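You operate a simulated robot arm through the tools that you are given. There is no shell and no other tool. Be economical: measure what you need, move in short steps, check, and stop when the job is done.

Carry out the task below with a simulated two-armed robot. There is one attempt and no reset: what you move stays moved.

Task
Open the glass door of the brown cabinet, take the green flower from the free corner of the back table and put it on the first glass shelf from the bottom, then shut the door. Then put the beige cupcake from the free corner of the back table on the far left cubby of the sideboard. Then take the green bottle on the free corner of the back table and put it away on the top of the airbrush table. Then put the colour bottle from the top of the airbrush table on the top of the fridge. Then turn the pressure dial to 15 psi. Then take the red bottle on the table beside the piping press and put it away on the top of the airbrush table. Then take the brown block on the head end of the long table and put it away on the middle of the counter top. Then take the brown small cake layer from the table beside the piping press and leave it on top of the cake dome. Then put the pink mini cake layer with the largest size on its label from the blue tray on the top of the small turntable. Then put one of the mini cake layers from the top of the side table on the head end of the long table. Then put the jar on the sealer table away on the left middle cubby of the sideboard. Do these in the order given. Set down upright: green bottle, colour bottle, red bottle, jar.

Only the result counts: the job must be done as asked and must still hold three seconds after the hand-in. Knocking over, shifting, dropping, spilling or breaking anything else fails it.

Robot
Two 6-joint arms with two-finger grippers on one trunk, on a base that drives. Base frame: it is fixed to the floor where the robot stands at the start and does not move with it; the origin is under the middle of the robot, x ahead of it, y to its left, z up. Lengths are in m, angles in rad, forces in N, time in s.
The left shoulder is at the start at [0.07, 0.148, 1.408], the right one opposite. With the tool pointing down near the work surface each hand reaches from about 0.1 to 0.38 m from the robot's upright axis, wherever it stands, measured 20 degrees to its own side. Places, roughly: brown block (3x3x3 cm) [-3.3, 0.7, 0.8]; cake dome (23x22x14 cm) [-4.1, -1.9, 0.4]; colour bottle [-5, 1.5, 0.75]; cupcake [4.25, 2.5, 0.75]; far left cubby of the sideboard (34x19 cm) [5.78, 3.84, 0.42]; first glass shelf (51x18 cm) [1.64, -0.22, 1.02]; glass door of the brown cabinet [1.6, -0.1, 1.3]; green bottle [4.25, 2.5, 0.75]; green flower (4x3x2 cm) [4.4, 2.3, 0.8]; head end of the long table [-2.5, 0.6, 0.8]; jar [-1, -1, 0.75]; left middle cubby of the sideboard (34x19 cm) [5.9, 3.48, 0.42]; middle of the counter top [-6.1, -0.8, 0.9]; mini cake layer [-3.75, -2, 0.75]; pink mini cake layer [-4.5, -2, 0.25]; pressure dial [-4.7, 2, 0.9]; red bottle [-3.25, 0.75, 0.75]; small cake layer [-2.75, 1, 0.75]; top of the airbrush table [-5, 1.8, 0.8]; top of the fridge [-5.7, -2.2, 0.9]; top of the small turntable [-4.1, -1.9, 0.8]. Payload 2.45 kg a hand.
The TCP of each hand is the grasp point between the finger pads, 0.03 m short of the fingertips. In the tool frame z runs along the fingers and y along their closing line. The gripper opens to 0.106 m. The gripper's body begins 0.079 m behind the TCP.
Orientation is that of the tool frame in the base frame, as a unit quaternion [x, y, z, w]. With the fingers straight down and closing along the base's y, the tool's x points along the base's -x, its y along +y and its z along -z.

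Tools
- The arms move only by the tool arm_command. It takes "left_commands", "right_commands" or both (then of equal length, played together; a hand with none holds still); each is a list that holds one entry, the list of rows, each a list of 7 numbers: the turn, a rotation vector about the tool's x, y, z in degrees, then the shift along the tool's x, y, z in m, then the finger opening in m, from 0 to 0.106. In form: [[[wx, wy, wz, tx, ty, tz, jaw], ...]]. A call has 1 to 8 rows; each row shifts and turns the commanded pose from where the row before left it, along the tool's axes as they then stand. Each row takes 0.2 s and may step no farther than 0.05 m and 0.15 rad from the row before; otherwise, or with a gripper value out of range, the whole call is refused. Where a pose cannot be reached the arm comes as near as it can. A force on the tool above 40 N (or 10 N above the force at the start of the call, whichever is more), or a blocked arm, ends the call early, and 0.2 s more pass. The fingers move at their own pace (about 0.072 m/s each) and stop on an object; they squeeze with about 33 N. The grip force told is the motor's: it shows also when the fingers shut on nothing. Time passes only in rows, and 0.2 s behind the last, so rows that do not move let the fingers close. The reply holds the time, the measured pose of the TCP, the force on the tool along the base axes, the opening and the grip force, in the units named above and with some noise, with the torque about the TCP (base axes, N m) and any sound that the robot's microphone picked up, and new pictures: "views" is both (left out), scene, wrist or none (wrist: the cameras of the hands that moved).
- Cameras (640 x 400 px; columns grow to the right, rows downward): "scene" is now at [0.1341, 0.0194, 1.6378]; the picture's right is [-0.04, -1.00, 0.00], its down [-0.63, 0.02, -0.77] and it looks along [0.77, -0.03, -0.63] (base axes); focal length 274 px, centre (320, 200). "left" rides on the left gripper at [0.076, 0.002, -0.106] in its tool frame; the picture's right is [-0.02, 1.00, 0.00], its down [-0.78, -0.02, -0.62] and it looks along [-0.62, -0.01, 0.78] (tool axes); focal length 247 px, centre (320, 200). "right" rides on the right gripper at [0.076, -0.002, -0.106] in its tool frame; the picture's right is [0.02, 1.00, 0.00], its down [-0.78, 0.02, -0.62] and it looks along [-0.62, 0.01, 0.78] (tool axes); focal length 247 px, centre (320, 200). There is no depth. A picture from a camera that has moved, and an enlarged one, comes with that camera's place and axes in the base frame and with its lens. The place of the scene camera against the robot may be out by one fixed shift of up to 0.025 m in any direction.
- slide_trunk(by): slides the trunk up (or, below 0, down) by that many m; the arms and the scene camera ride with it, the base frame stays. It gives what a move gives, with no picture.
- roll_base(legs): drives the robot by 1 to 6 legs, each [ahead, left, turn to the left] in m, m and rad, along the robot's own axes; the way and the turn of a leg run together, so that a leg with both is an arc; at most 1.5 m and 3.142 rad a leg. The arms and the cameras ride along, it lands a little off, and it stops where it bumps. It gives what a move gives, and a new picture of the scene camera.
- pan_tilt(pan, tilt): turns the head with the scene camera to pan (to the left, within 1.501 rad either way) and tilt (down, from -0.506 to 1.204), counted from straight ahead of the robot. It gives what a move gives, and a new picture of the scene camera.
- close_up(camera, box): a new picture of the part [left, top, right, bottom] of that camera's present view, enlarged. It takes no simulated time.
- close_job(): hands the job in; it is judged then, once.

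Work in short steps. Places have to be worked out from the pictures, the camera data and where the tool is seen: move nearer, look again, correct. Check each grasp and each placing, and mend what went wrong. You have 556 turns and 360 pictures in all, those below and enlarged ones among them. Open the grippers and draw the arms clear of the work before you hand the job in, unless the task says otherwise.

The tools are called after "Emit:" by a JSON object that holds its "fn" and its "kwargs". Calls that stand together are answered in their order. arm_command: Moves the arms, as the interface text tells. Its arguments: {"type":"object","properties":{"left_commands":{"type":"array"},"right_commands":{"type":"array"},"views":{"type":"string","enum":["both","scene","wrist","none"]}},"required":[]} The other tools are called the same way: slide_trunk (by) slides the trunk up or down; roll_base (legs) drives the base; pan_tilt (pan, tilt) turns the head that bears the scene camera; close_up (camera, box) takes an enlarged picture of a part of a camera's view; close_job () hands the job in.

At the start:

```text
time: 0.0
left_eef_pos: [0.4291, 0.2262, 0.9988]
left_tcp_rot: [0.0, 1.0, 0.0, 0.0]
left_force: [0.0, 0.0, 0.4]
left_ft_torque: [0.0, -0.02, -0.02]
left_grip_width: 0.1062
left_grasp_force: 0.0
right_eef_pos: [0.4968, -0.2165, 1.0005]
right_tcp_rot: [0.0, 1.0, 0.0, 0.0]
right_force: [-0.6, -0.3, 0.0]
right_ft_torque: [-0.03, -0.01, 0.01]
right_grip_width: 0.106
right_grasp_force: 0.0
trunk travel left (down, up): [-0.881, 0.059]
robot x, y, heading: [-0.0021, -0.0028, 0.002]
head pan, tilt: [-0.037, 0.686]
```

scene: 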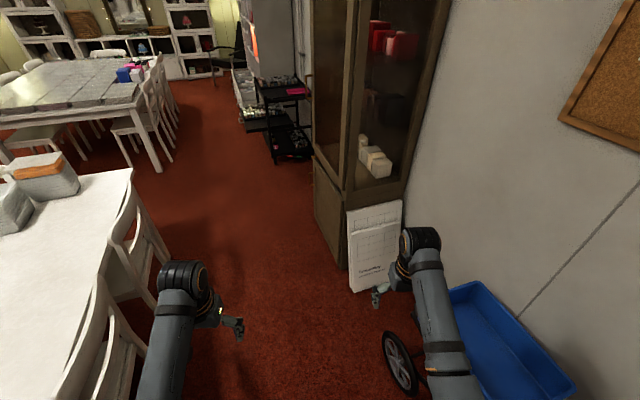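
right: 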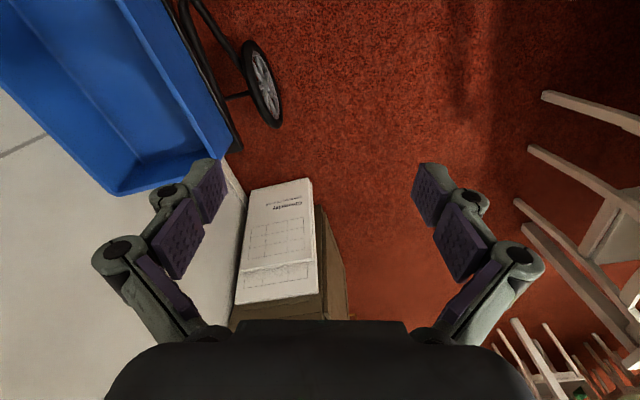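
left: 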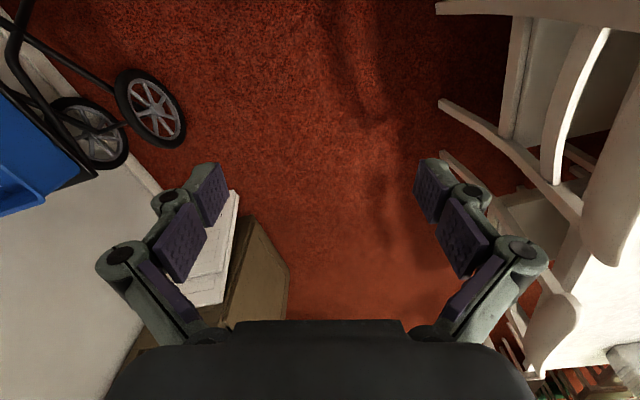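

I start by taking a closer look at the cabinet from the current place.

Emit:
{"fn": "pan_tilt", "kwargs": {"pan": -0.1, "tilt": 0.25}}

```text
time: 0.9
left_eef_pos: [0.4289, 0.2266, 1.0009]
left_tcp_rot: [0.0, 1.0, 0.0, 0.0]
left_force: [-0.1, -0.4, 0.6]
left_ft_torque: [0.0, 0.05, 0.0]
left_grip_width: 0.1059
left_grasp_force: 0.0
right_eef_pos: [0.4978, -0.2153, 0.9997]
right_tcp_rot: [0.0, 1.0, 0.0, -0.001]
right_force: [-0.2, 0.0, 0.3]
right_ft_torque: [-0.01, 0.01, 0.0]
right_grip_width: 0.1058
right_grasp_force: 0.0
trunk travel left (down, up): [-0.881, 0.059]
robot x, y, heading: [0.0003, -0.0014, -0.001]
head pan, tilt: [-0.099, 0.25]
camera scene: at [0.1416, 0.0133, 1.6774], right [-0.1, -1.0, 0.0], down [-0.25, 0.02, -0.97], along [0.96, -0.1, -0.25], focal length 274 px, centre (320, 200)
```

scene: 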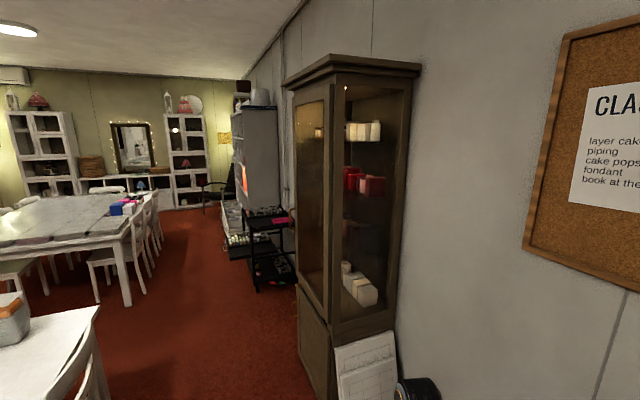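

The cabinet stands along the right wall with its door facing left (about 20° skewed). I drive up and turn to face it for a look at the handle side.

Emit:
{"fn": "roll_base", "kwargs": {"legs": [[0.7, 0.4, 0], [0.35, 0.1, -1.1]]}}

Emit:
{"fn": "pan_tilt", "kwargs": {"pan": 0, "tilt": 0.4}}

```text
time: 7.9
left_eef_pos: [1.4074, 0.0212, 1.0005]
left_tcp_rot: [0.529, 0.849, 0.0, 0.0]
left_force: [-0.6, -0.4, 0.2]
left_ft_torque: [0.0, 0.03, 0.02]
left_grip_width: 0.106
left_grasp_force: 0.0
right_eef_pos: [1.0415, -0.2352, 0.999]
right_tcp_rot: [0.529, 0.849, 0.0, 0.0]
right_force: [-0.4, 0.1, -1.6]
right_ft_torque: [0.01, -0.01, 0.02]
right_grip_width: 0.1061
right_grasp_force: 0.0
trunk travel left (down, up): [-0.881, 0.059]
robot x, y, heading: [1.0149, 0.305, -1.114]
head pan, tilt: [-0.099, 0.25]
camera scene: at [1.0672, 0.1963, 1.6775], right [-0.94, -0.35, 0.0], down [-0.09, 0.23, -0.97], along [0.34, -0.91, -0.25], focal length 274 px, centre (320, 200)
```

scene: 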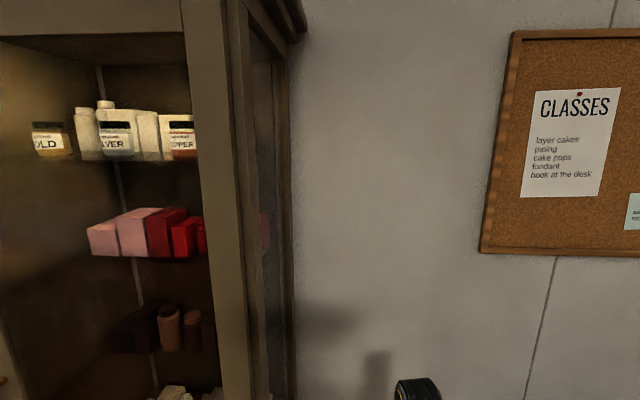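

```text
time: 8.6
left_eef_pos: [1.4064, 0.021, 0.9993]
left_tcp_rot: [0.528, 0.849, -0.001, 0.001]
left_force: [0.2, -0.8, -0.1]
left_ft_torque: [-0.01, 0.02, 0.0]
left_grip_width: 0.1058
left_grasp_force: 0.1
right_eef_pos: [1.0403, -0.2354, 1.0001]
right_tcp_rot: [0.529, 0.849, 0.0, 0.0]
right_force: [-0.7, -0.4, -1.1]
right_ft_torque: [0.03, 0.03, 0.0]
right_grip_width: 0.1059
right_grasp_force: 0.0
trunk travel left (down, up): [-0.881, 0.059]
robot x, y, heading: [1.0116, 0.3067, -1.112]
head pan, tilt: [0.0, 0.4]
camera scene: at [1.0758, 0.1997, 1.6635], right [-0.9, -0.44, 0.0], down [-0.17, 0.35, -0.92], along [0.41, -0.83, -0.39], focal length 274 px, centre (320, 200)
```

scene: 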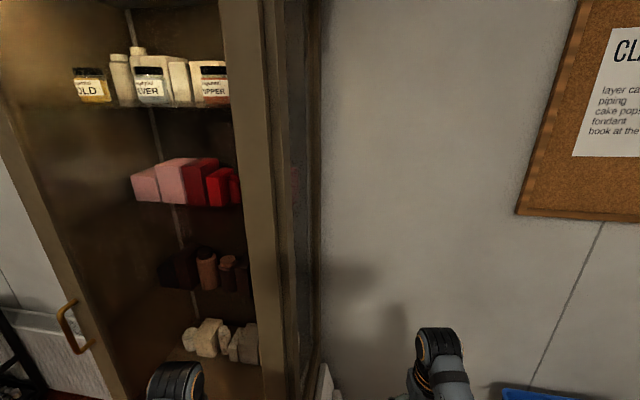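

The handle is on the left (far) edge, hinge near. I back off sideways to the left to centre on the door.

Emit:
{"fn": "roll_base", "kwargs": {"legs": [[-0.02, 0.45, -0.1]]}}

```text
time: 11.4
left_eef_pos: [1.7833, 0.1799, 0.9997]
left_tcp_rot: [0.572, 0.82, 0.0, 0.0]
left_force: [-1.0, 0.5, -0.4]
left_ft_torque: [-0.01, 0.0, 0.0]
left_grip_width: 0.106
left_grasp_force: 0.1
right_eef_pos: [1.3931, -0.0363, 0.9983]
right_tcp_rot: [0.572, 0.82, 0.001, 0.001]
right_force: [-0.4, -0.7, -1.3]
right_ft_torque: [0.0, -0.02, 0.01]
right_grip_width: 0.1061
right_grasp_force: 0.0
trunk travel left (down, up): [-0.881, 0.059]
robot x, y, heading: [1.4256, 0.5031, -1.213]
head pan, tilt: [0.0, 0.4]
camera scene: at [1.47, 0.3913, 1.6635], right [-0.94, -0.35, 0.0], down [-0.13, 0.37, -0.92], along [0.32, -0.86, -0.39], focal length 274 px, centre (320, 200)
```

scene: 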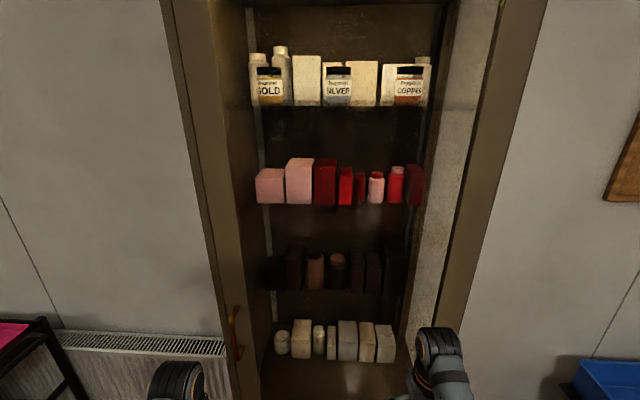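

The handle is at the left door edge, roughly (1.85, 0.0, 1.08). I look closer at it and the shelf layout.

Emit:
{"fn": "close_up", "kwargs": {"camera": "scene", "box": [160, 200, 440, 400]}}

Emit:
{"fn": "pan_tilt", "kwargs": {"pan": 0.1, "tilt": 0.8}}

```text
2.00 times, centred on (300, 300) of scene
camera zoom: at [1.47, 0.3913, 1.6635], right [-0.94, -0.35, 0.0], down [-0.13, 0.37, -0.92], along [0.32, -0.86, -0.39], focal length 548 px, centre (360, 0)
```

zoom: 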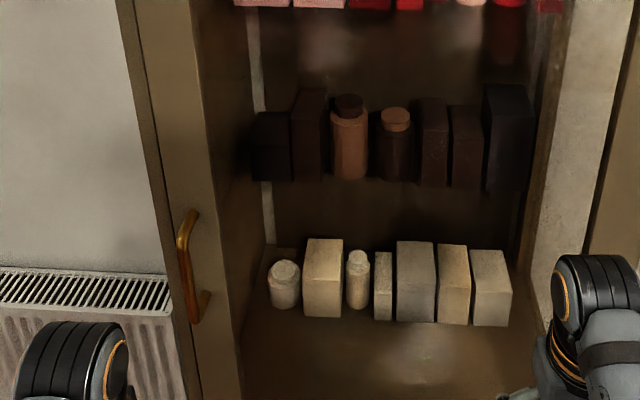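

```text
time: 12.2
left_eef_pos: [1.7854, 0.1786, 0.9997]
left_tcp_rot: [0.572, 0.821, 0.001, 0.0]
left_force: [-0.9, -0.3, -0.3]
left_ft_torque: [0.01, -0.03, -0.01]
left_grip_width: 0.106
left_grasp_force: 0.1
right_eef_pos: [1.3933, -0.037, 1.0]
right_tcp_rot: [0.573, 0.82, -0.001, 0.0]
right_force: [-0.3, 0.5, -0.1]
right_ft_torque: [0.02, 0.01, 0.0]
right_grip_width: 0.106
right_grasp_force: 0.0
trunk travel left (down, up): [-0.881, 0.059]
robot x, y, heading: [1.4286, 0.5025, -1.217]
head pan, tilt: [0.099, 0.799]
camera scene: at [1.4749, 0.4064, 1.6284], right [-0.9, -0.44, 0.0], down [-0.31, 0.64, -0.7], along [0.3, -0.63, -0.72], focal length 274 px, centre (320, 200)
```

scene: 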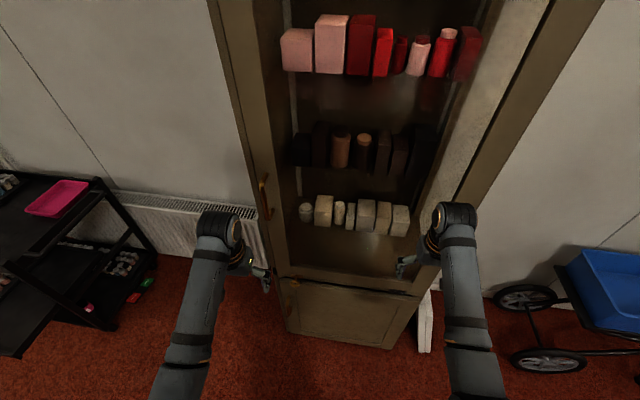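

To resolve which shelf is which, I use parallax: lower the trunk by 0.35 and look again.

Emit:
{"fn": "slide_trunk", "kwargs": {"by": -0.35}}

Emit:
{"fn": "pan_tilt", "kwargs": {"pan": 0.0, "tilt": 0.3}}

```text
time: 15.7
left_eef_pos: [1.7837, 0.1784, 0.6501]
left_tcp_rot: [0.573, 0.82, 0.0, 0.0]
left_force: [-0.5, -0.7, 0.0]
left_ft_torque: [0.02, 0.01, 0.01]
left_grip_width: 0.1059
left_grasp_force: 0.0
right_eef_pos: [1.3929, -0.0371, 0.6506]
right_tcp_rot: [0.572, 0.82, 0.001, 0.0]
right_force: [-0.2, 0.8, -0.6]
right_ft_torque: [-0.02, -0.01, -0.01]
right_grip_width: 0.1062
right_grasp_force: 0.0
trunk travel left (down, up): [-0.531, 0.409]
robot x, y, heading: [1.4243, 0.5001, -1.218]
head pan, tilt: [0.099, 0.799]
```

```text
time: 16.6
left_eef_pos: [1.7844, 0.18, 0.6501]
left_tcp_rot: [0.572, 0.821, 0.002, 0.0]
left_force: [-0.2, 0.1, 0.2]
left_ft_torque: [-0.02, 0.01, 0.0]
left_grip_width: 0.1058
left_grasp_force: 0.1
right_eef_pos: [1.3939, -0.0362, 0.6502]
right_tcp_rot: [0.573, 0.82, 0.0, 0.0]
right_force: [-0.3, 0.8, -0.8]
right_ft_torque: [0.03, 0.04, 0.03]
right_grip_width: 0.1062
right_grasp_force: 0.1
trunk travel left (down, up): [-0.531, 0.409]
robot x, y, heading: [1.4268, 0.5047, -1.216]
head pan, tilt: [0.0, 0.3]
camera scene: at [1.4716, 0.3913, 1.3226], right [-0.94, -0.35, 0.0], down [-0.1, 0.28, -0.95], along [0.33, -0.9, -0.3], focal length 274 px, centre (320, 200)
```

scene: 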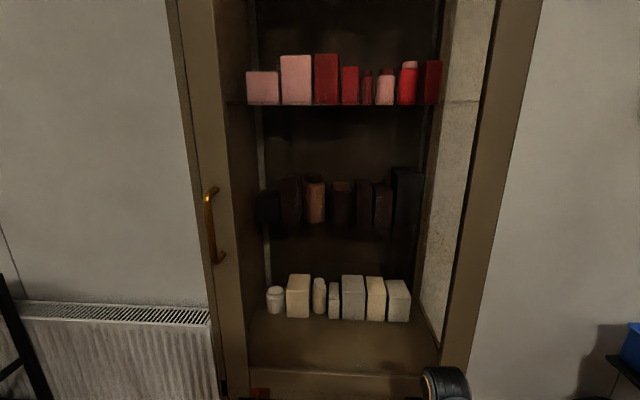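

Triangulation gives: first glass shelf (dark jars) at z≈1.01, handle bar at about (1.817, 0.021), z 1.06–1.19, hinge near (1.40,-0.19). I shift left so the handle is ahead, and turn the right hand to point forward.

Emit:
{"fn": "roll_base", "kwargs": {"legs": [[0, 0.24, 0]]}}

Emit:
{"fn": "slide_trunk", "kwargs": {"by": 0.2}}

Emit:
{"fn": "arm_command", "kwargs": {"right_commands": [[[0, -8.4, 0, 0.02, 0, 0, 0.08], [0, -8.4, 0, 0.02, 0, 0, 0.08], [0, -8.4, 0, 0.02, 0, 0, 0.08], [0, -8.4, 0, 0.02, 0, 0, 0.08], [0, -8.4, 0, 0.02, 0, 0, 0.08], [0, -8.4, 0, 0.02, 0, 0, 0.08]]], "views": "none"}}

Emit:
{"fn": "arm_command", "kwargs": {"right_commands": [[[0, -8.4, 0, 0.0, 0, -0.01, 0.08], [0, -8.4, 0, 0.0, 0, -0.01, 0.08], [0, -8.4, 0, 0, 0, -0.01, 0.08], [0, -8.4, 0, 0, 0, -0.01, 0.08], [0, -6, 0, 0, 0, 0, 0.08]]], "views": "both"}}

```text
time: 18.4
left_eef_pos: [2.009, 0.262, 0.6498]
left_tcp_rot: [0.572, 0.82, -0.001, -0.001]
left_force: [-0.3, 0.6, 0.4]
left_ft_torque: [-0.03, 0.03, 0.03]
left_grip_width: 0.1061
left_grasp_force: 0.2
right_eef_pos: [1.6174, 0.0461, 0.6493]
right_tcp_rot: [0.572, 0.82, -0.001, -0.001]
right_force: [1.8, -0.6, -0.8]
right_ft_torque: [-0.02, 0.02, 0.01]
right_grip_width: 0.1062
right_grasp_force: 0.1
trunk travel left (down, up): [-0.531, 0.409]
robot x, y, heading: [1.6484, 0.5859, -1.217]
head pan, tilt: [0.0, 0.3]
camera scene: at [1.6966, 0.4741, 1.3227], right [-0.94, -0.35, 0.0], down [-0.1, 0.28, -0.96], along [0.33, -0.9, -0.3], focal length 274 px, centre (320, 200)
```

scene: 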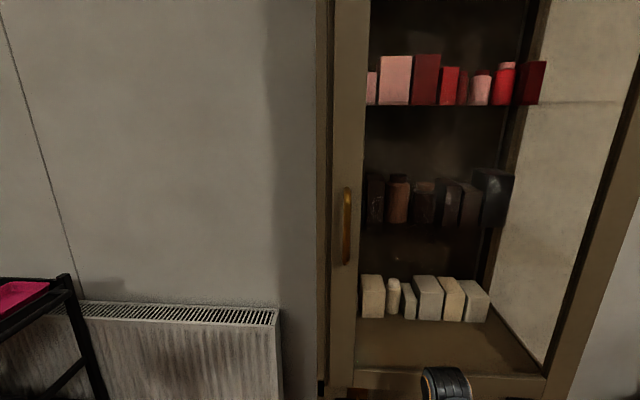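

```text
time: 20.5
left_eef_pos: [2.0093, 0.2621, 0.8502]
left_tcp_rot: [0.572, 0.82, 0.0, 0.0]
left_force: [-0.2, 0.0, -0.8]
left_ft_torque: [0.03, -0.01, 0.04]
left_grip_width: 0.1061
left_grasp_force: 0.0
right_eef_pos: [1.6174, 0.0462, 0.8503]
right_tcp_rot: [0.573, 0.82, 0.0, 0.0]
right_force: [0.5, 0.1, -0.4]
right_ft_torque: [0.02, 0.0, 0.0]
right_grip_width: 0.1061
right_grasp_force: 0.1
trunk travel left (down, up): [-0.731, 0.209]
robot x, y, heading: [1.6459, 0.5839, -1.219]
head pan, tilt: [0.0, 0.3]
```

```text
time: 21.9
left_eef_pos: [2.0086, 0.2631, 0.8502]
left_tcp_rot: [0.573, 0.82, 0.0, 0.0]
left_force: [-0.6, 0.7, -0.2]
left_ft_torque: [-0.03, 0.01, 0.01]
left_grip_width: 0.1063
left_grasp_force: 0.1
right_eef_pos: [1.5794, 0.1481, 0.8091]
right_tcp_rot: [0.517, 0.742, -0.244, 0.35]
right_force: [-0.3, 0.5, -0.1]
right_ft_torque: [-0.03, 0.02, 0.01]
right_grip_width: 0.0798
right_grasp_force: 0.1
trunk travel left (down, up): [-0.731, 0.209]
robot x, y, heading: [1.6466, 0.5858, -1.212]
head pan, tilt: [0.0, 0.3]
```

```text
time: 23.1
left_eef_pos: [2.0087, 0.2623, 0.8492]
left_tcp_rot: [0.572, 0.82, 0.0, 0.001]
left_force: [-0.7, -1.2, -0.3]
left_ft_torque: [0.0, -0.01, 0.03]
left_grip_width: 0.106
left_grasp_force: 0.0
right_eef_pos: [1.5668, 0.1796, 0.8255]
right_tcp_rot: [0.403, 0.58, -0.404, 0.581]
right_force: [-0.1, -0.3, 0.0]
right_ft_torque: [-0.02, 0.01, 0.01]
right_grip_width: 0.0802
right_grasp_force: 0.0
trunk travel left (down, up): [-0.731, 0.209]
robot x, y, heading: [1.6462, 0.5832, -1.22]
head pan, tilt: [0.0, 0.3]
camera scene: at [1.6956, 0.473, 1.5227], right [-0.94, -0.35, 0.0], down [-0.1, 0.28, -0.96], along [0.33, -0.9, -0.3], focal length 274 px, centre (320, 200)
camera right: at [1.5296, 0.2792, 0.7503], right [0.94, 0.35, -0.02], down [-0.2, 0.59, 0.78], along [0.28, -0.73, 0.62], focal length 247 px, centre (320, 200)
```

scene: 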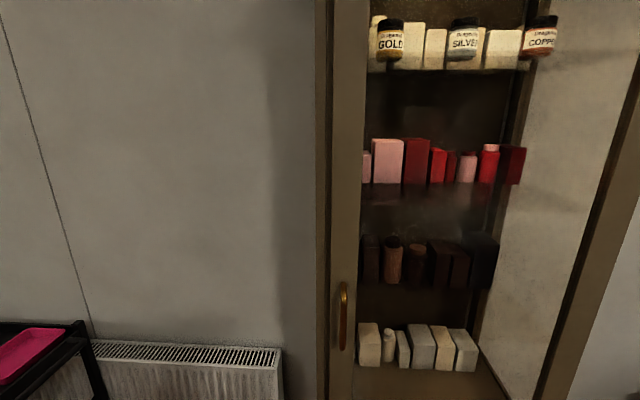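
right: 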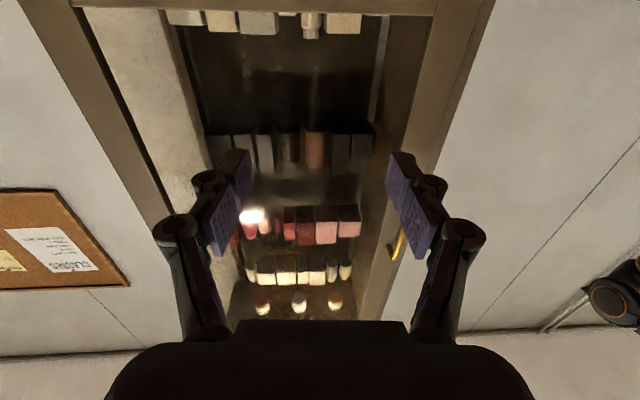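

The bar is confirmed at about (1.814, 0.020), z≈1.125, i.e. 0.587 ahead of the robot. I bring the right hand level with it, still 0.07 short.

Emit:
{"fn": "arm_command", "kwargs": {"right_commands": [[[0, 0, 0, -0.038, 0.022, 0.017, 0.08], [0, 0, 0, -0.038, 0.022, 0.017, 0.08], [0, 0, 0, -0.038, 0.022, 0.017, 0.08], [0, 0, 0, -0.038, 0.022, 0.017, 0.08], [0, 0, 0, -0.038, 0.022, 0.017, 0.08], [0, 0, 0, -0.038, 0.022, 0.017, 0.08], [0, 0, 0, -0.038, 0.022, 0.017, 0.08], [0, 0, 0, -0.038, 0.022, 0.017, 0.08]]], "views": "both"}}

```text
time: 24.0
left_eef_pos: [2.009, 0.2616, 0.8505]
left_tcp_rot: [0.573, 0.82, 0.0, 0.0]
left_force: [0.6, -0.9, -0.3]
left_ft_torque: [0.02, -0.03, 0.0]
left_grip_width: 0.1063
left_grasp_force: 0.0
right_eef_pos: [1.638, 0.1611, 0.9286]
right_tcp_rot: [0.319, 0.636, -0.398, 0.579]
right_force: [-1.0, -0.7, 0.8]
right_ft_torque: [0.0, -0.03, 0.0]
right_grip_width: 0.0799
right_grasp_force: 0.1
right hand out of reach, approached as far as the arm can: row 3, 4
trunk travel left (down, up): [-0.731, 0.209]
robot x, y, heading: [1.6495, 0.587, -1.218]
head pan, tilt: [0.0, 0.3]
stopped in row 4 (right hand): the arm was blocked; the commanded pose is now the measured one
camera scene: at [1.6946, 0.4737, 1.5227], right [-0.94, -0.35, 0.0], down [-0.1, 0.28, -0.96], along [0.33, -0.9, -0.3], focal length 274 px, centre (320, 200)
camera right: at [1.5763, 0.2501, 0.8544], right [0.86, 0.48, -0.16], down [-0.19, 0.6, 0.78], along [0.47, -0.65, 0.6], focal length 247 px, centre (320, 200)
```

scene: 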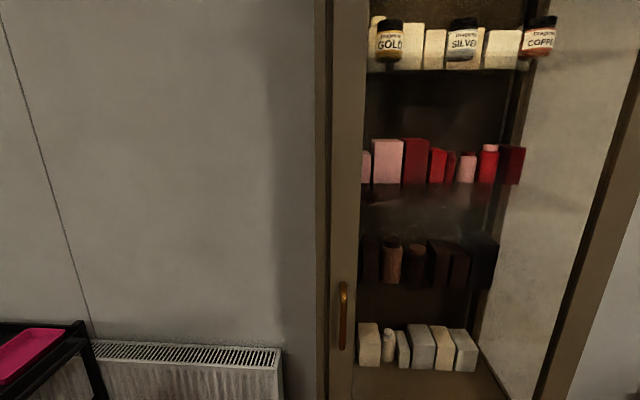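
right: 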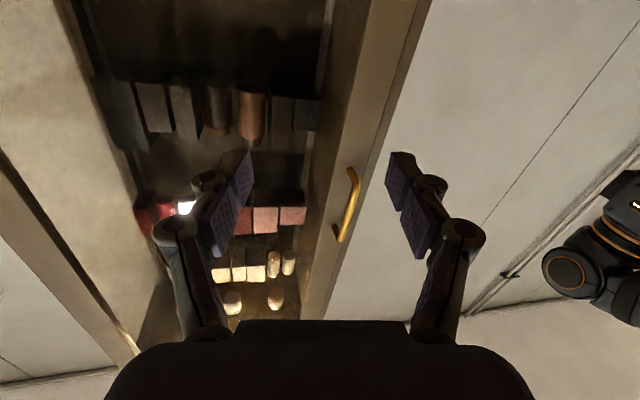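

The level pose was blocked at a joint limit; I'll use a 45° downward-forward hand with the trunk higher, which straddles the vertical bar just as well.

Emit:
{"fn": "arm_command", "kwargs": {"right_commands": [[[4.2, 0, 4, 0, 0, 0, 0.08], [4.2, 0, 4, 0, 0, 0, 0.08], [0, 8, 0, 0, 0, 0, 0.08], [0, 8, 0, 0, 0, 0, 0.08], [0, 8, 0, 0, 0, 0, 0.08], [0, 8, 0, 0, 0, 0, 0.08], [0, 8, 0, 0, 0, 0, 0.08], [0, 5, 0, 0, 0, 0, 0.08]]], "views": "none"}}

Emit:
{"fn": "slide_trunk", "kwargs": {"by": 0.15}}

```text
time: 24.6
left_eef_pos: [2.0091, 0.2614, 0.8503]
left_tcp_rot: [0.572, 0.82, -0.001, 0.0]
left_force: [-0.5, 0.5, 0.3]
left_ft_torque: [0.0, 0.0, -0.02]
left_grip_width: 0.106
left_grasp_force: 0.1
right_eef_pos: [1.6389, 0.1696, 0.9202]
right_tcp_rot: [0.318, 0.637, -0.396, 0.581]
right_force: [0.3, 0.7, -0.4]
right_ft_torque: [0.0, -0.03, -0.02]
right_grip_width: 0.0806
right_grasp_force: 0.0
right hand out of reach, approached as far as the arm can: row 3
trunk travel left (down, up): [-0.731, 0.209]
robot x, y, heading: [1.6474, 0.5855, -1.214]
head pan, tilt: [0.0, 0.3]
stopped in row 3 (right hand): the arm was blocked; the commanded pose is now the measured one
```

```text
time: 26.4
left_eef_pos: [2.009, 0.2619, 1.0005]
left_tcp_rot: [0.572, 0.82, 0.0, 0.0]
left_force: [0.1, -0.3, 0.3]
left_ft_torque: [-0.02, -0.05, 0.0]
left_grip_width: 0.106
left_grasp_force: 0.0
right_eef_pos: [1.6384, 0.1684, 1.071]
right_tcp_rot: [0.319, 0.636, -0.396, 0.581]
right_force: [-0.3, -0.1, -0.5]
right_ft_torque: [0.01, -0.01, -0.01]
right_grip_width: 0.0797
right_grasp_force: 0.1
trunk travel left (down, up): [-0.881, 0.059]
robot x, y, heading: [1.6444, 0.5859, -1.21]
head pan, tilt: [0.0, 0.3]
```

I back out of the limit by lowering/rightward shift while pitching down.

Emit:
{"fn": "arm_command", "kwargs": {"right_commands": [[[0, 0, 0, 0.04, -0.02, 0, 0.08], [0, 0, 0, 0.04, -0.025, 0, 0.08], [4.2, 0, 4, 0.02, -0.02, 0, 0.08], [4.2, 6, 4, 0, 0, 0.01, 0.08], [0, 8, 0, 0, 0, 0.02, 0.08], [0, 8, 0, 0, 0, 0.02, 0.08], [0, 8, 0, 0, 0, 0.02, 0.08], [0, 8, 0, 0, 0, 0.02, 0.08]]], "views": "none"}}

```text
time: 28.2
left_eef_pos: [2.01, 0.2601, 0.998]
left_tcp_rot: [0.572, 0.82, 0.001, -0.001]
left_force: [0.7, 0.5, -0.5]
left_ft_torque: [0.04, -0.01, -0.01]
left_grip_width: 0.1061
left_grasp_force: 0.0
right_eef_pos: [1.6014, 0.0528, 0.9558]
right_tcp_rot: [0.514, 0.739, -0.247, 0.359]
right_force: [0.3, 0.1, -1.5]
right_ft_torque: [0.02, -0.01, 0.02]
right_grip_width: 0.0802
right_grasp_force: 0.0
trunk travel left (down, up): [-0.881, 0.059]
robot x, y, heading: [1.6479, 0.588, -1.217]
head pan, tilt: [0.0, 0.3]
```

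Pose is now about 50° pitched. I move it left/up to face the bar, still short of it.

Emit:
{"fn": "arm_command", "kwargs": {"right_commands": [[[0, 0, 0, -0.023, 0.032, -0.018, 0.08], [0, 0, 0, -0.023, 0.032, -0.018, 0.08], [0, 0, 0, -0.023, 0.032, -0.018, 0.08], [0, 0, 0, -0.023, 0.032, -0.018, 0.08], [0, 0, 0, -0.023, 0.032, -0.018, 0.08], [0, 0, 0, -0.023, 0.032, -0.018, 0.08]]], "views": "both"}}

```text
time: 28.9
left_eef_pos: [2.0073, 0.2618, 1.0]
left_tcp_rot: [0.572, 0.82, 0.001, 0.0]
left_force: [-0.1, -0.5, 0.1]
left_ft_torque: [-0.01, -0.04, -0.01]
left_grip_width: 0.1063
left_grasp_force: 0.1
right_eef_pos: [1.6239, 0.0627, 1.0215]
right_tcp_rot: [0.447, 0.78, -0.304, 0.317]
right_force: [-0.2, -1.1, 0.1]
right_ft_torque: [-0.01, -0.01, 0.01]
right_grip_width: 0.08
right_grasp_force: 0.1
right hand out of reach, approached as far as the arm can: row 3
trunk travel left (down, up): [-0.881, 0.059]
robot x, y, heading: [1.6453, 0.5859, -1.216]
head pan, tilt: [0.0, 0.3]
stopped in row 3 (right hand): the arm was blocked; the commanded pose is now the measured one
camera scene: at [1.6919, 0.4725, 1.6727], right [-0.94, -0.35, 0.0], down [-0.1, 0.28, -0.96], along [0.33, -0.9, -0.3], focal length 274 px, centre (320, 200)
camera right: at [1.5698, 0.1825, 1.0282], right [0.88, 0.43, -0.21], down [0.19, 0.08, 0.98], along [0.43, -0.9, -0.01], focal length 247 px, centre (320, 200)
```

scene: 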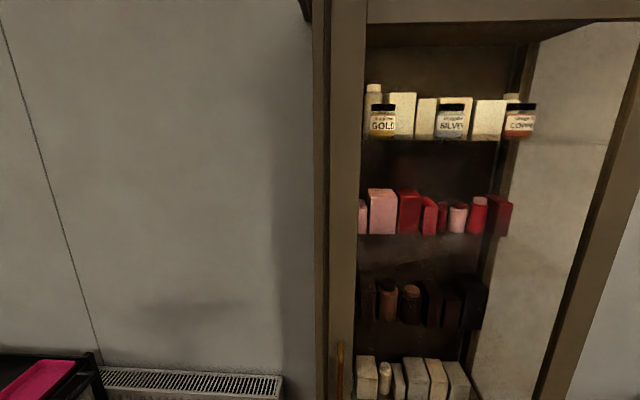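
right: 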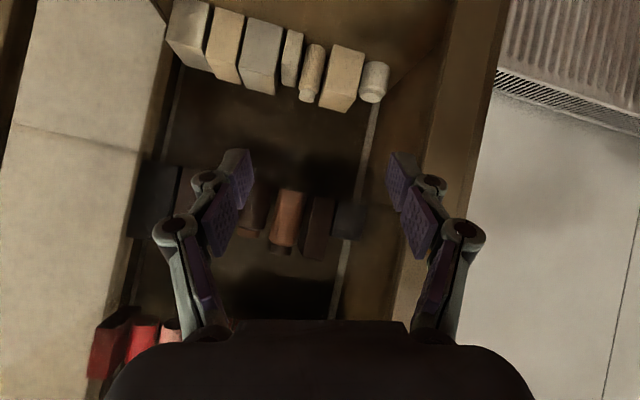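

Lateral inward reach is the limit; hands work best on their own side. I restore the orientation on the right side and shift the base left instead.

Emit:
{"fn": "arm_command", "kwargs": {"right_commands": [[[0, 0, 0, 0.02, -0.04, 0, 0.08], [-1.2, 0, 3.9, 0, -0.04, 0, 0.08], [-1.2, 0, 3.9, 0, 0, 0, 0.08], [-1, 0, 3.9, 0, 0, 0, 0.08]]], "views": "none"}}

Emit:
{"fn": "roll_base", "kwargs": {"legs": [[0, 0.19, 0]]}}

```text
time: 29.9
left_eef_pos: [2.0082, 0.2616, 0.9999]
left_tcp_rot: [0.571, 0.821, 0.0, 0.001]
left_force: [-0.7, 0.2, 0.7]
left_ft_torque: [0.01, -0.02, 0.0]
left_grip_width: 0.1056
left_grasp_force: 0.1
right_eef_pos: [1.5492, 0.0425, 1.0215]
right_tcp_rot: [0.516, 0.738, -0.246, 0.359]
right_force: [-0.4, 1.2, 0.4]
right_ft_torque: [0.01, 0.02, 0.0]
right_grip_width: 0.0802
right_grasp_force: 0.2
trunk travel left (down, up): [-0.881, 0.059]
robot x, y, heading: [1.6468, 0.587, -1.219]
head pan, tilt: [0.0, 0.3]
```

```text
time: 31.5
left_eef_pos: [2.1873, 0.3275, 1.0]
left_tcp_rot: [0.571, 0.821, 0.001, 0.0]
left_force: [-0.1, -0.1, -0.2]
left_ft_torque: [-0.01, -0.01, 0.02]
left_grip_width: 0.1058
left_grasp_force: 0.0
right_eef_pos: [1.7275, 0.1074, 1.02]
right_tcp_rot: [0.515, 0.738, -0.246, 0.359]
right_force: [0.7, -0.9, -0.4]
right_ft_torque: [-0.02, -0.02, 0.03]
right_grip_width: 0.0801
right_grasp_force: 0.1
trunk travel left (down, up): [-0.881, 0.059]
robot x, y, heading: [1.825, 0.6519, -1.217]
head pan, tilt: [0.0, 0.3]
camera scene: at [1.8727, 0.5392, 1.6727], right [-0.94, -0.35, 0.0], down [-0.1, 0.28, -0.96], along [0.33, -0.9, -0.3], focal length 274 px, centre (320, 200)
```

scene: 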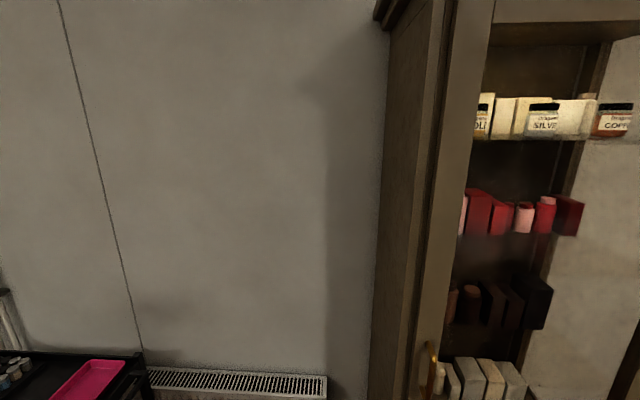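

Now the TCP is 0.11 short, 0.05 right and 0.1 low of the bar. I raise and centre, then view.

Emit:
{"fn": "arm_command", "kwargs": {"right_commands": [[[0, 0, 0, -0.029, 0.017, -0.023, 0.08], [0, 0, 0, -0.029, 0.017, -0.023, 0.08], [0, 0, 0, -0.029, 0.017, -0.023, 0.08]]], "views": "wrist"}}

Emit:
{"fn": "pan_tilt", "kwargs": {"pan": -0.3, "tilt": 0.6}}

```text
time: 32.3
left_eef_pos: [2.1926, 0.3289, 0.998]
left_tcp_rot: [0.571, 0.821, -0.001, -0.001]
left_force: [-0.6, 1.2, -0.9]
left_ft_torque: [0.0, 0.04, 0.01]
left_grip_width: 0.1057
left_grasp_force: 0.0
right_eef_pos: [1.78, 0.1242, 1.1339]
right_tcp_rot: [0.514, 0.739, -0.247, 0.359]
right_force: [0.5, 0.1, 1.3]
right_ft_torque: [0.01, 0.04, -0.04]
right_grip_width: 0.0798
right_grasp_force: 0.0
trunk travel left (down, up): [-0.881, 0.059]
robot x, y, heading: [1.8284, 0.6525, -1.218]
head pan, tilt: [0.0, 0.3]
camera right: at [1.7335, 0.2468, 1.141], right [0.93, 0.36, -0.01], down [0.01, 0.0, 1.0], along [0.36, -0.93, 0.0], focal length 247 px, centre (320, 200)
```

right: 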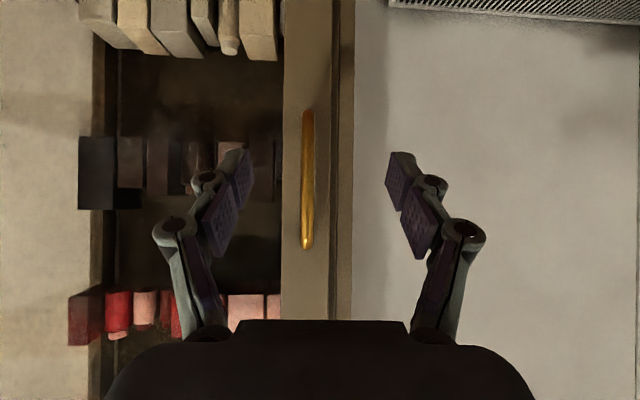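

```text
time: 33.1
left_eef_pos: [2.1902, 0.3281, 0.9998]
left_tcp_rot: [0.572, 0.82, 0.0, 0.0]
left_force: [-0.2, 0.1, 0.6]
left_ft_torque: [0.0, -0.01, -0.03]
left_grip_width: 0.1059
left_grasp_force: 0.1
right_eef_pos: [1.7784, 0.1239, 1.1322]
right_tcp_rot: [0.515, 0.739, -0.246, 0.359]
right_force: [-0.4, -0.2, 0.3]
right_ft_torque: [0.0, -0.01, -0.01]
right_grip_width: 0.0798
right_grasp_force: 0.2
trunk travel left (down, up): [-0.881, 0.059]
robot x, y, heading: [1.8265, 0.651, -1.218]
head pan, tilt: [-0.3, 0.6]
camera scene: at [1.848, 0.5396, 1.6453], right [-1.0, -0.05, 0.0], down [-0.03, 0.56, -0.83], along [0.05, -0.82, -0.56], focal length 274 px, centre (320, 200)
```

scene: 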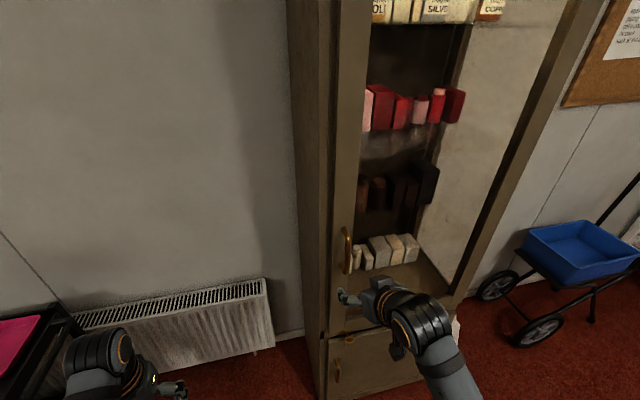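

The wrist camera confirms the bar 0.11 m ahead of the TCP, 1.2 cm right. I advance and close on it.

Emit:
{"fn": "arm_command", "kwargs": {"right_commands": [[[0, 0, 0, -0.018, -0.004, 0.028, 0.08], [0, 0, 0, -0.018, -0.004, 0.028, 0.08], [0, 0, 0, -0.018, -0.004, 0.028, 0.08], [0, 0, 0, 0, 0, 0, 0.08]]], "views": "wrist"}}

```text
time: 34.1
left_eef_pos: [2.1892, 0.3287, 0.9993]
left_tcp_rot: [0.572, 0.821, -0.001, 0.0]
left_force: [0.2, 0.8, 0.2]
left_ft_torque: [0.0, 0.04, 0.01]
left_grip_width: 0.1061
left_grasp_force: 0.1
right_eef_pos: [1.8005, 0.0282, 1.1227]
right_tcp_rot: [0.515, 0.739, -0.246, 0.358]
right_force: [0.3, 0.2, -0.6]
right_ft_torque: [-0.04, -0.02, 0.0]
right_grip_width: 0.0799
right_grasp_force: 0.0
trunk travel left (down, up): [-0.881, 0.059]
robot x, y, heading: [1.8263, 0.6509, -1.217]
head pan, tilt: [-0.3, 0.6]
camera right: at [1.7534, 0.1513, 1.1306], right [0.93, 0.36, -0.01], down [0.01, 0.01, 1.0], along [0.36, -0.93, 0.0], focal length 247 px, centre (320, 200)
```

right: 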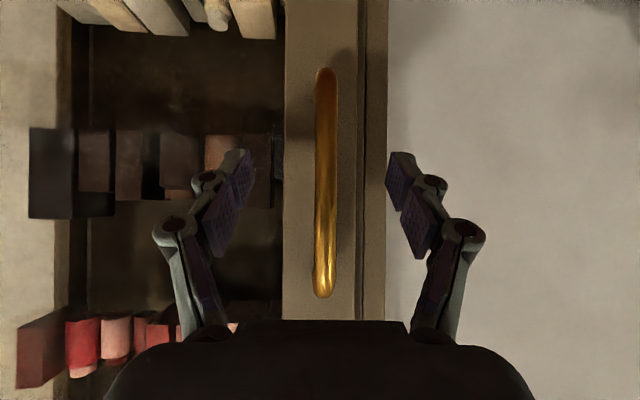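

Centered on the bar; close the fingers.

Emit:
{"fn": "arm_command", "kwargs": {"right_commands": [[[0, 0, 0, 0, 0, 0, 0.0], [0, 0, 0, 0, 0, 0, 0.0], [0, 0, 0, 0, 0, 0, 0.0], [0, 0, 0, 0, 0, 0, 0.0]]], "views": "wrist"}}

```text
time: 35.1
left_eef_pos: [2.1905, 0.3297, 0.9996]
left_tcp_rot: [0.571, 0.821, -0.001, -0.001]
left_force: [0.1, 0.2, 1.3]
left_ft_torque: [0.0, 0.0, 0.0]
left_grip_width: 0.1061
left_grasp_force: 0.1
right_eef_pos: [1.804, 0.0299, 1.1228]
right_tcp_rot: [0.515, 0.739, -0.246, 0.358]
right_force: [10.4, 4.5, -4.4]
right_ft_torque: [0.09, -0.29, 0.18]
right_grip_width: 0.0123
right_grasp_force: 39.8
trunk travel left (down, up): [-0.881, 0.059]
robot x, y, heading: [1.8279, 0.6502, -1.217]
head pan, tilt: [-0.3, 0.6]
camera right: at [1.7566, 0.1519, 1.1304], right [0.93, 0.36, -0.01], down [0.01, 0.0, 1.0], along [0.36, -0.93, 0.0], focal length 247 px, centre (320, 200)
```

right: 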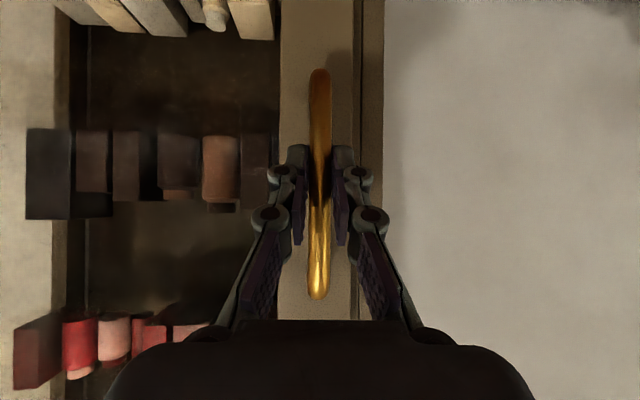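

Grip is on the bar (12 mm). I pull along the hinge arc with some yaw.

Emit:
{"fn": "arm_command", "kwargs": {"right_commands": [[[-2.3, 0, -1.9, 0.0284, -0.0052, -0.0357, 0.0], [-2.3, 0, -1.9, 0.0282, -0.0076, -0.0355, 0.0], [-2.3, 0, -1.9, 0.0279, -0.01, -0.0351, 0.0]]], "views": "both"}}

```text
time: 35.7
left_eef_pos: [2.193, 0.3345, 1.0008]
left_tcp_rot: [0.57, 0.821, -0.002, 0.0]
left_force: [-0.1, 0.8, 0.3]
left_ft_torque: [-0.02, -0.03, 0.02]
left_grip_width: 0.1059
left_grasp_force: 0.2
right_eef_pos: [1.7652, 0.1046, 1.1242]
right_tcp_rot: [0.483, 0.76, -0.224, 0.372]
right_force: [21.5, 15.7, -10.8]
right_ft_torque: [1.06, 0.11, 0.33]
right_grip_width: 0.0127
right_grasp_force: 39.7
trunk travel left (down, up): [-0.881, 0.059]
robot x, y, heading: [1.83, 0.6541, -1.22]
head pan, tilt: [-0.3, 0.6]
stopped in row 2 (right hand): the force on the tool passed its limit at 43 N (the readings are from after the stop); the commanded pose is now the measured one
camera scene: at [1.8508, 0.5474, 1.6457], right [-1.0, -0.06, 0.0], down [-0.03, 0.56, -0.83], along [0.05, -0.83, -0.56], focal length 274 px, centre (320, 200)
camera right: at [1.7079, 0.2215, 1.1307], right [0.9, 0.44, 0.0], down [0.0, 0.0, 1.0], along [0.44, -0.9, 0.0], focal length 247 px, centre (320, 200)
```

scene: 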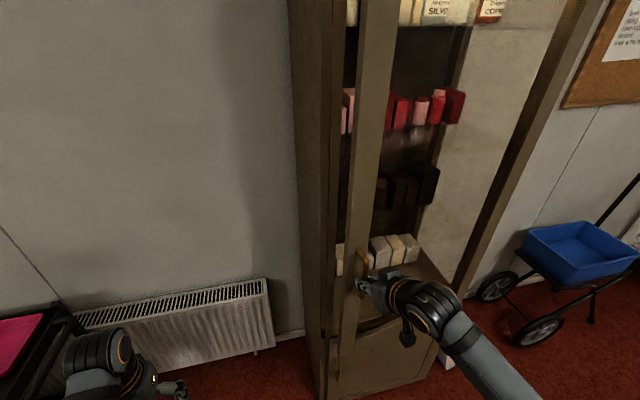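
right: 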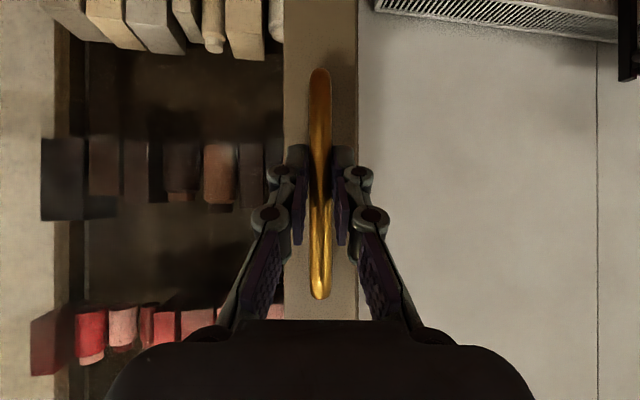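

The door is opening. I continue slower with smaller steps along the refined arc.

Emit:
{"fn": "arm_command", "kwargs": {"right_commands": [[[-1.5, 0, -1.2, 0.0188, -0.002, -0.0236, 0.0], [-1.5, 0, -1.2, 0.0187, -0.0059, -0.0235, 0.0], [-1.5, 0, -1.2, 0.0185, -0.0069, -0.0233, 0.0], [-1.5, 0, -1.2, 0.0184, -0.0079, -0.0232, 0.0], [-1.5, 0, -1.2, 0.0182, -0.0089, -0.0229, 0.0]]], "views": "none"}}

```text
time: 36.4
left_eef_pos: [2.1856, 0.3279, 1.0009]
left_tcp_rot: [0.572, 0.82, 0.0, 0.002]
left_force: [0.7, -0.5, -1.0]
left_ft_torque: [-0.06, 0.07, -0.02]
left_grip_width: 0.1062
left_grasp_force: 0.1
right_eef_pos: [1.74, 0.143, 1.1221]
right_tcp_rot: [0.457, 0.773, -0.231, 0.374]
right_force: [-27.8, -20.2, 18.7]
right_ft_torque: [-0.94, -0.98, -0.54]
right_grip_width: 0.0126
right_grasp_force: 39.9
right hand out of reach, approached as far as the arm can: row 2, 3
trunk travel left (down, up): [-0.881, 0.059]
robot x, y, heading: [1.8263, 0.654, -1.22]
head pan, tilt: [-0.3, 0.6]
stopped in row 3 (right hand): the force on the tool passed its limit at 64 N (the readings are from after the stop); the commanded pose is now the measured one
```

The arm's yaw hits a limit at ~22° open. I release the bar and will push the door open from its inner edge instead.

Emit:
{"fn": "arm_command", "kwargs": {"right_commands": [[[0, 0, 0, 0, 0, 0, 0.06], [0, 0, 0, 0, 0, 0, 0.06], [0, 0, 0, 0, 0, -0.02, 0.06], [0, 0, 0, 0, 0, -0.04, 0.06], [0, 0, 0, 0, 0, -0.04, 0.06]]], "views": "both"}}

```text
time: 37.6
left_eef_pos: [2.1873, 0.3282, 1.0007]
left_tcp_rot: [0.573, 0.82, 0.0, -0.001]
left_force: [-0.1, 0.2, -0.1]
left_ft_torque: [0.02, 0.02, -0.03]
left_grip_width: 0.1061
left_grasp_force: 0.0
right_eef_pos: [1.7454, 0.1597, 1.1288]
right_tcp_rot: [0.455, 0.775, -0.225, 0.376]
right_force: [0.3, -0.7, 0.2]
right_ft_torque: [-0.01, -0.02, 0.01]
right_grip_width: 0.06
right_grasp_force: 0.0
right hand out of reach, approached as far as the arm can: row 3, 4, 5
trunk travel left (down, up): [-0.881, 0.059]
robot x, y, heading: [1.8294, 0.6524, -1.219]
head pan, tilt: [-0.3, 0.6]
camera scene: at [1.8471, 0.5396, 1.6453], right [-1.0, -0.05, 0.0], down [-0.03, 0.56, -0.83], along [0.04, -0.82, -0.56], focal length 274 px, centre (320, 200)
camera right: at [1.6826, 0.274, 1.1341], right [0.87, 0.49, -0.02], down [0.02, 0.02, 1.0], along [0.49, -0.87, 0.01], focal length 247 px, centre (320, 200)
```

scene: 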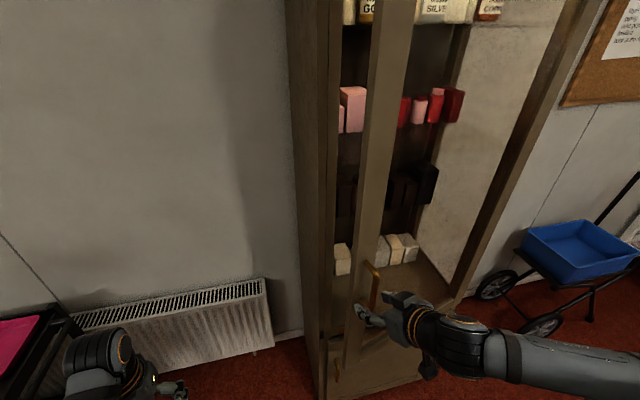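
right: 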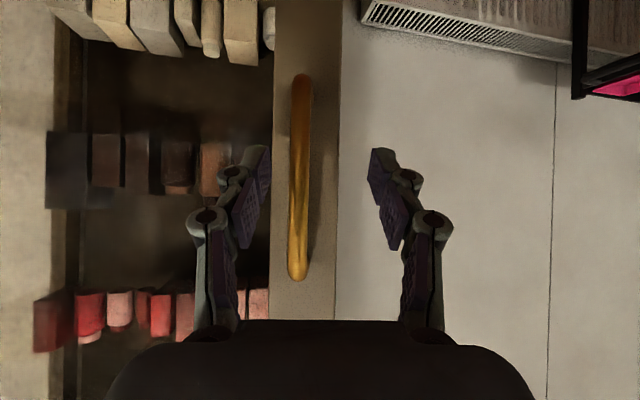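

The bar is just at the fingertips; I back the base off to clear it.

Emit:
{"fn": "roll_base", "kwargs": {"legs": [[-0.1, 0, 0]]}}

Emit:
{"fn": "arm_command", "kwargs": {"right_commands": [[[3, 0, 2.5, 0, 0, 0.02, 0.02], [3, 0, 2.5, 0.03, -0.03, 0.01, 0.0], [3, 0, 2.5, 0.03, -0.03, 0.01, 0.0], [1, 0, 1, 0.03, -0.03, 0, 0.0]]], "views": "none"}}

```text
time: 38.7
left_eef_pos: [2.1529, 0.4201, 0.9985]
left_tcp_rot: [0.574, 0.819, 0.0, -0.001]
left_force: [0.3, -0.4, 0.0]
left_ft_torque: [0.01, 0.01, 0.02]
left_grip_width: 0.1059
left_grasp_force: 0.1
right_eef_pos: [1.7117, 0.2522, 1.1271]
right_tcp_rot: [0.457, 0.775, -0.225, 0.374]
right_force: [-0.1, -0.5, -0.3]
right_ft_torque: [-0.03, 0.02, -0.02]
right_grip_width: 0.0598
right_grasp_force: 0.1
trunk travel left (down, up): [-0.881, 0.059]
robot x, y, heading: [1.7906, 0.7479, -1.22]
head pan, tilt: [-0.3, 0.6]
camera scene: at [1.8137, 0.6316, 1.6449], right [-1.0, -0.05, 0.0], down [-0.03, 0.57, -0.82], along [0.04, -0.82, -0.57], focal length 274 px, centre (320, 200)
```

scene: 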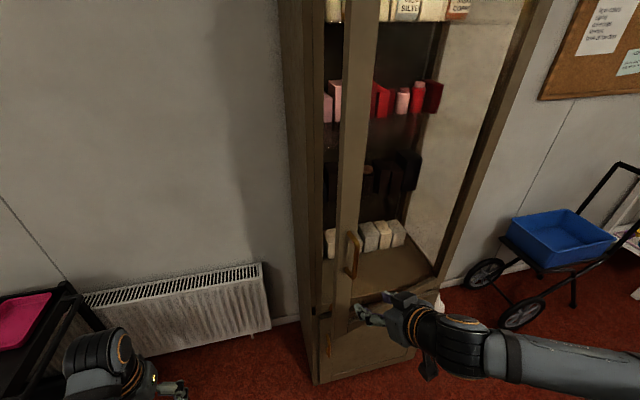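

```text
time: 39.7
left_eef_pos: [2.1514, 0.4221, 1.0007]
left_tcp_rot: [0.573, 0.82, 0.0, 0.0]
left_force: [-0.1, 0.4, 0.6]
left_ft_torque: [-0.06, -0.07, 0.01]
left_grip_width: 0.1059
left_grasp_force: 0.0
right_eef_pos: [1.6277, 0.2488, 1.0398]
right_tcp_rot: [0.549, 0.711, -0.266, 0.349]
right_force: [3.5, -1.8, 1.9]
right_ft_torque: [0.23, 0.19, -0.16]
right_grip_width: 0.0002
right_grasp_force: 28.5
right hand out of reach, approached as far as the arm can: row 1, 4
trunk travel left (down, up): [-0.881, 0.059]
robot x, y, heading: [1.7941, 0.7466, -1.215]
head pan, tilt: [-0.3, 0.6]
```

Fingers closed, clear of the bar. I set the hand to the left of the door's free edge: arm left 0.1, base left 0.12.

Emit:
{"fn": "arm_command", "kwargs": {"right_commands": [[[-1.5, 0, -1.2, 0, 0.035, 0, 0], [-1.5, 0, -1.2, 0, 0.035, 0, 0], [-1, 0, -1, 0, 0.03, 0, 0]]], "views": "none"}}

Emit:
{"fn": "roll_base", "kwargs": {"legs": [[0, 0.13, 0]]}}

```text
time: 40.5
left_eef_pos: [2.1525, 0.4209, 1.0002]
left_tcp_rot: [0.573, 0.82, 0.0, 0.0]
left_force: [0.1, 0.8, 0.8]
left_ft_torque: [0.02, -0.02, 0.0]
left_grip_width: 0.1058
left_grasp_force: 0.0
right_eef_pos: [1.6899, 0.2751, 1.0542]
right_tcp_rot: [0.51, 0.74, -0.249, 0.361]
right_force: [0.1, -0.4, 0.6]
right_ft_torque: [-0.03, -0.04, 0.0]
right_grip_width: 0.0
right_grasp_force: 29.0
right hand out of reach, approached as far as the arm can: row 2, 3
trunk travel left (down, up): [-0.881, 0.059]
robot x, y, heading: [1.7918, 0.7467, -1.222]
head pan, tilt: [-0.3, 0.6]
```

```text
time: 41.8
left_eef_pos: [2.2726, 0.4655, 0.9998]
left_tcp_rot: [0.573, 0.82, 0.0, 0.001]
left_force: [0.3, 1.1, 0.5]
left_ft_torque: [0.02, -0.04, 0.03]
left_grip_width: 0.106
left_grasp_force: 0.1
right_eef_pos: [1.8101, 0.3185, 1.0542]
right_tcp_rot: [0.51, 0.74, -0.249, 0.36]
right_force: [-0.4, -0.3, 0.0]
right_ft_torque: [0.01, -0.01, 0.01]
right_grip_width: 0.0
right_grasp_force: 29.3
trunk travel left (down, up): [-0.881, 0.059]
robot x, y, heading: [1.913, 0.7925, -1.222]
head pan, tilt: [-0.3, 0.6]
camera scene: at [1.9314, 0.6779, 1.6452], right [-1.0, -0.05, 0.0], down [-0.03, 0.56, -0.82], along [0.04, -0.82, -0.57], focal length 274 px, centre (320, 200)
```

scene: 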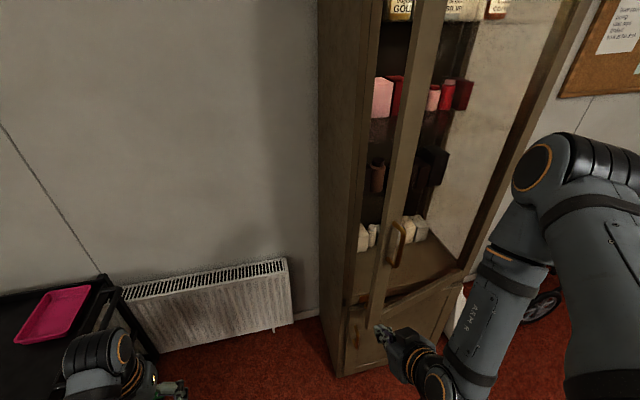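

The closed fingertips stand just left of the door edge. I drive left a bit and forward so the fingers enter the gap.

Emit:
{"fn": "roll_base", "kwargs": {"legs": [[0.0, 0.04, 0], [0.15, 0, 0]]}}

```text
time: 43.7
left_eef_pos: [2.366, 0.3417, 1.0015]
left_tcp_rot: [0.572, 0.82, -0.002, 0.0]
left_force: [-0.1, 0.8, -0.2]
left_ft_torque: [-0.01, -0.02, -0.02]
left_grip_width: 0.106
left_grasp_force: 0.0
right_eef_pos: [1.903, 0.1949, 1.0557]
right_tcp_rot: [0.509, 0.74, -0.25, 0.361]
right_force: [0.0, -0.5, 0.6]
right_ft_torque: [-0.03, 0.03, -0.03]
right_grip_width: 0.0
right_grasp_force: 28.5
trunk travel left (down, up): [-0.881, 0.059]
robot x, y, heading: [2.0006, 0.6626, -1.217]
head pan, tilt: [-0.3, 0.6]
camera scene: at [2.0247, 0.5551, 1.6456], right [-1.0, -0.05, 0.0], down [-0.03, 0.56, -0.83], along [0.04, -0.83, -0.56], focal length 274 px, centre (320, 200)
```

scene: 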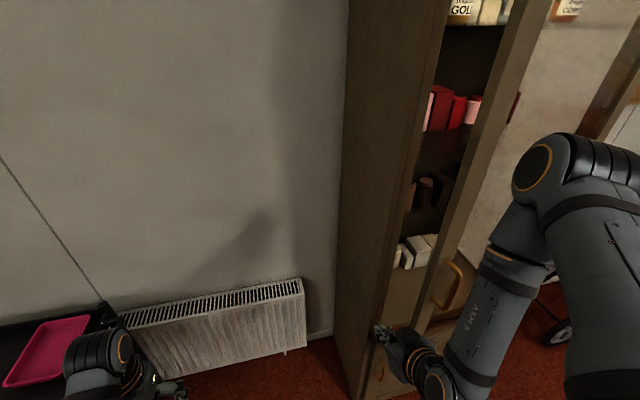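

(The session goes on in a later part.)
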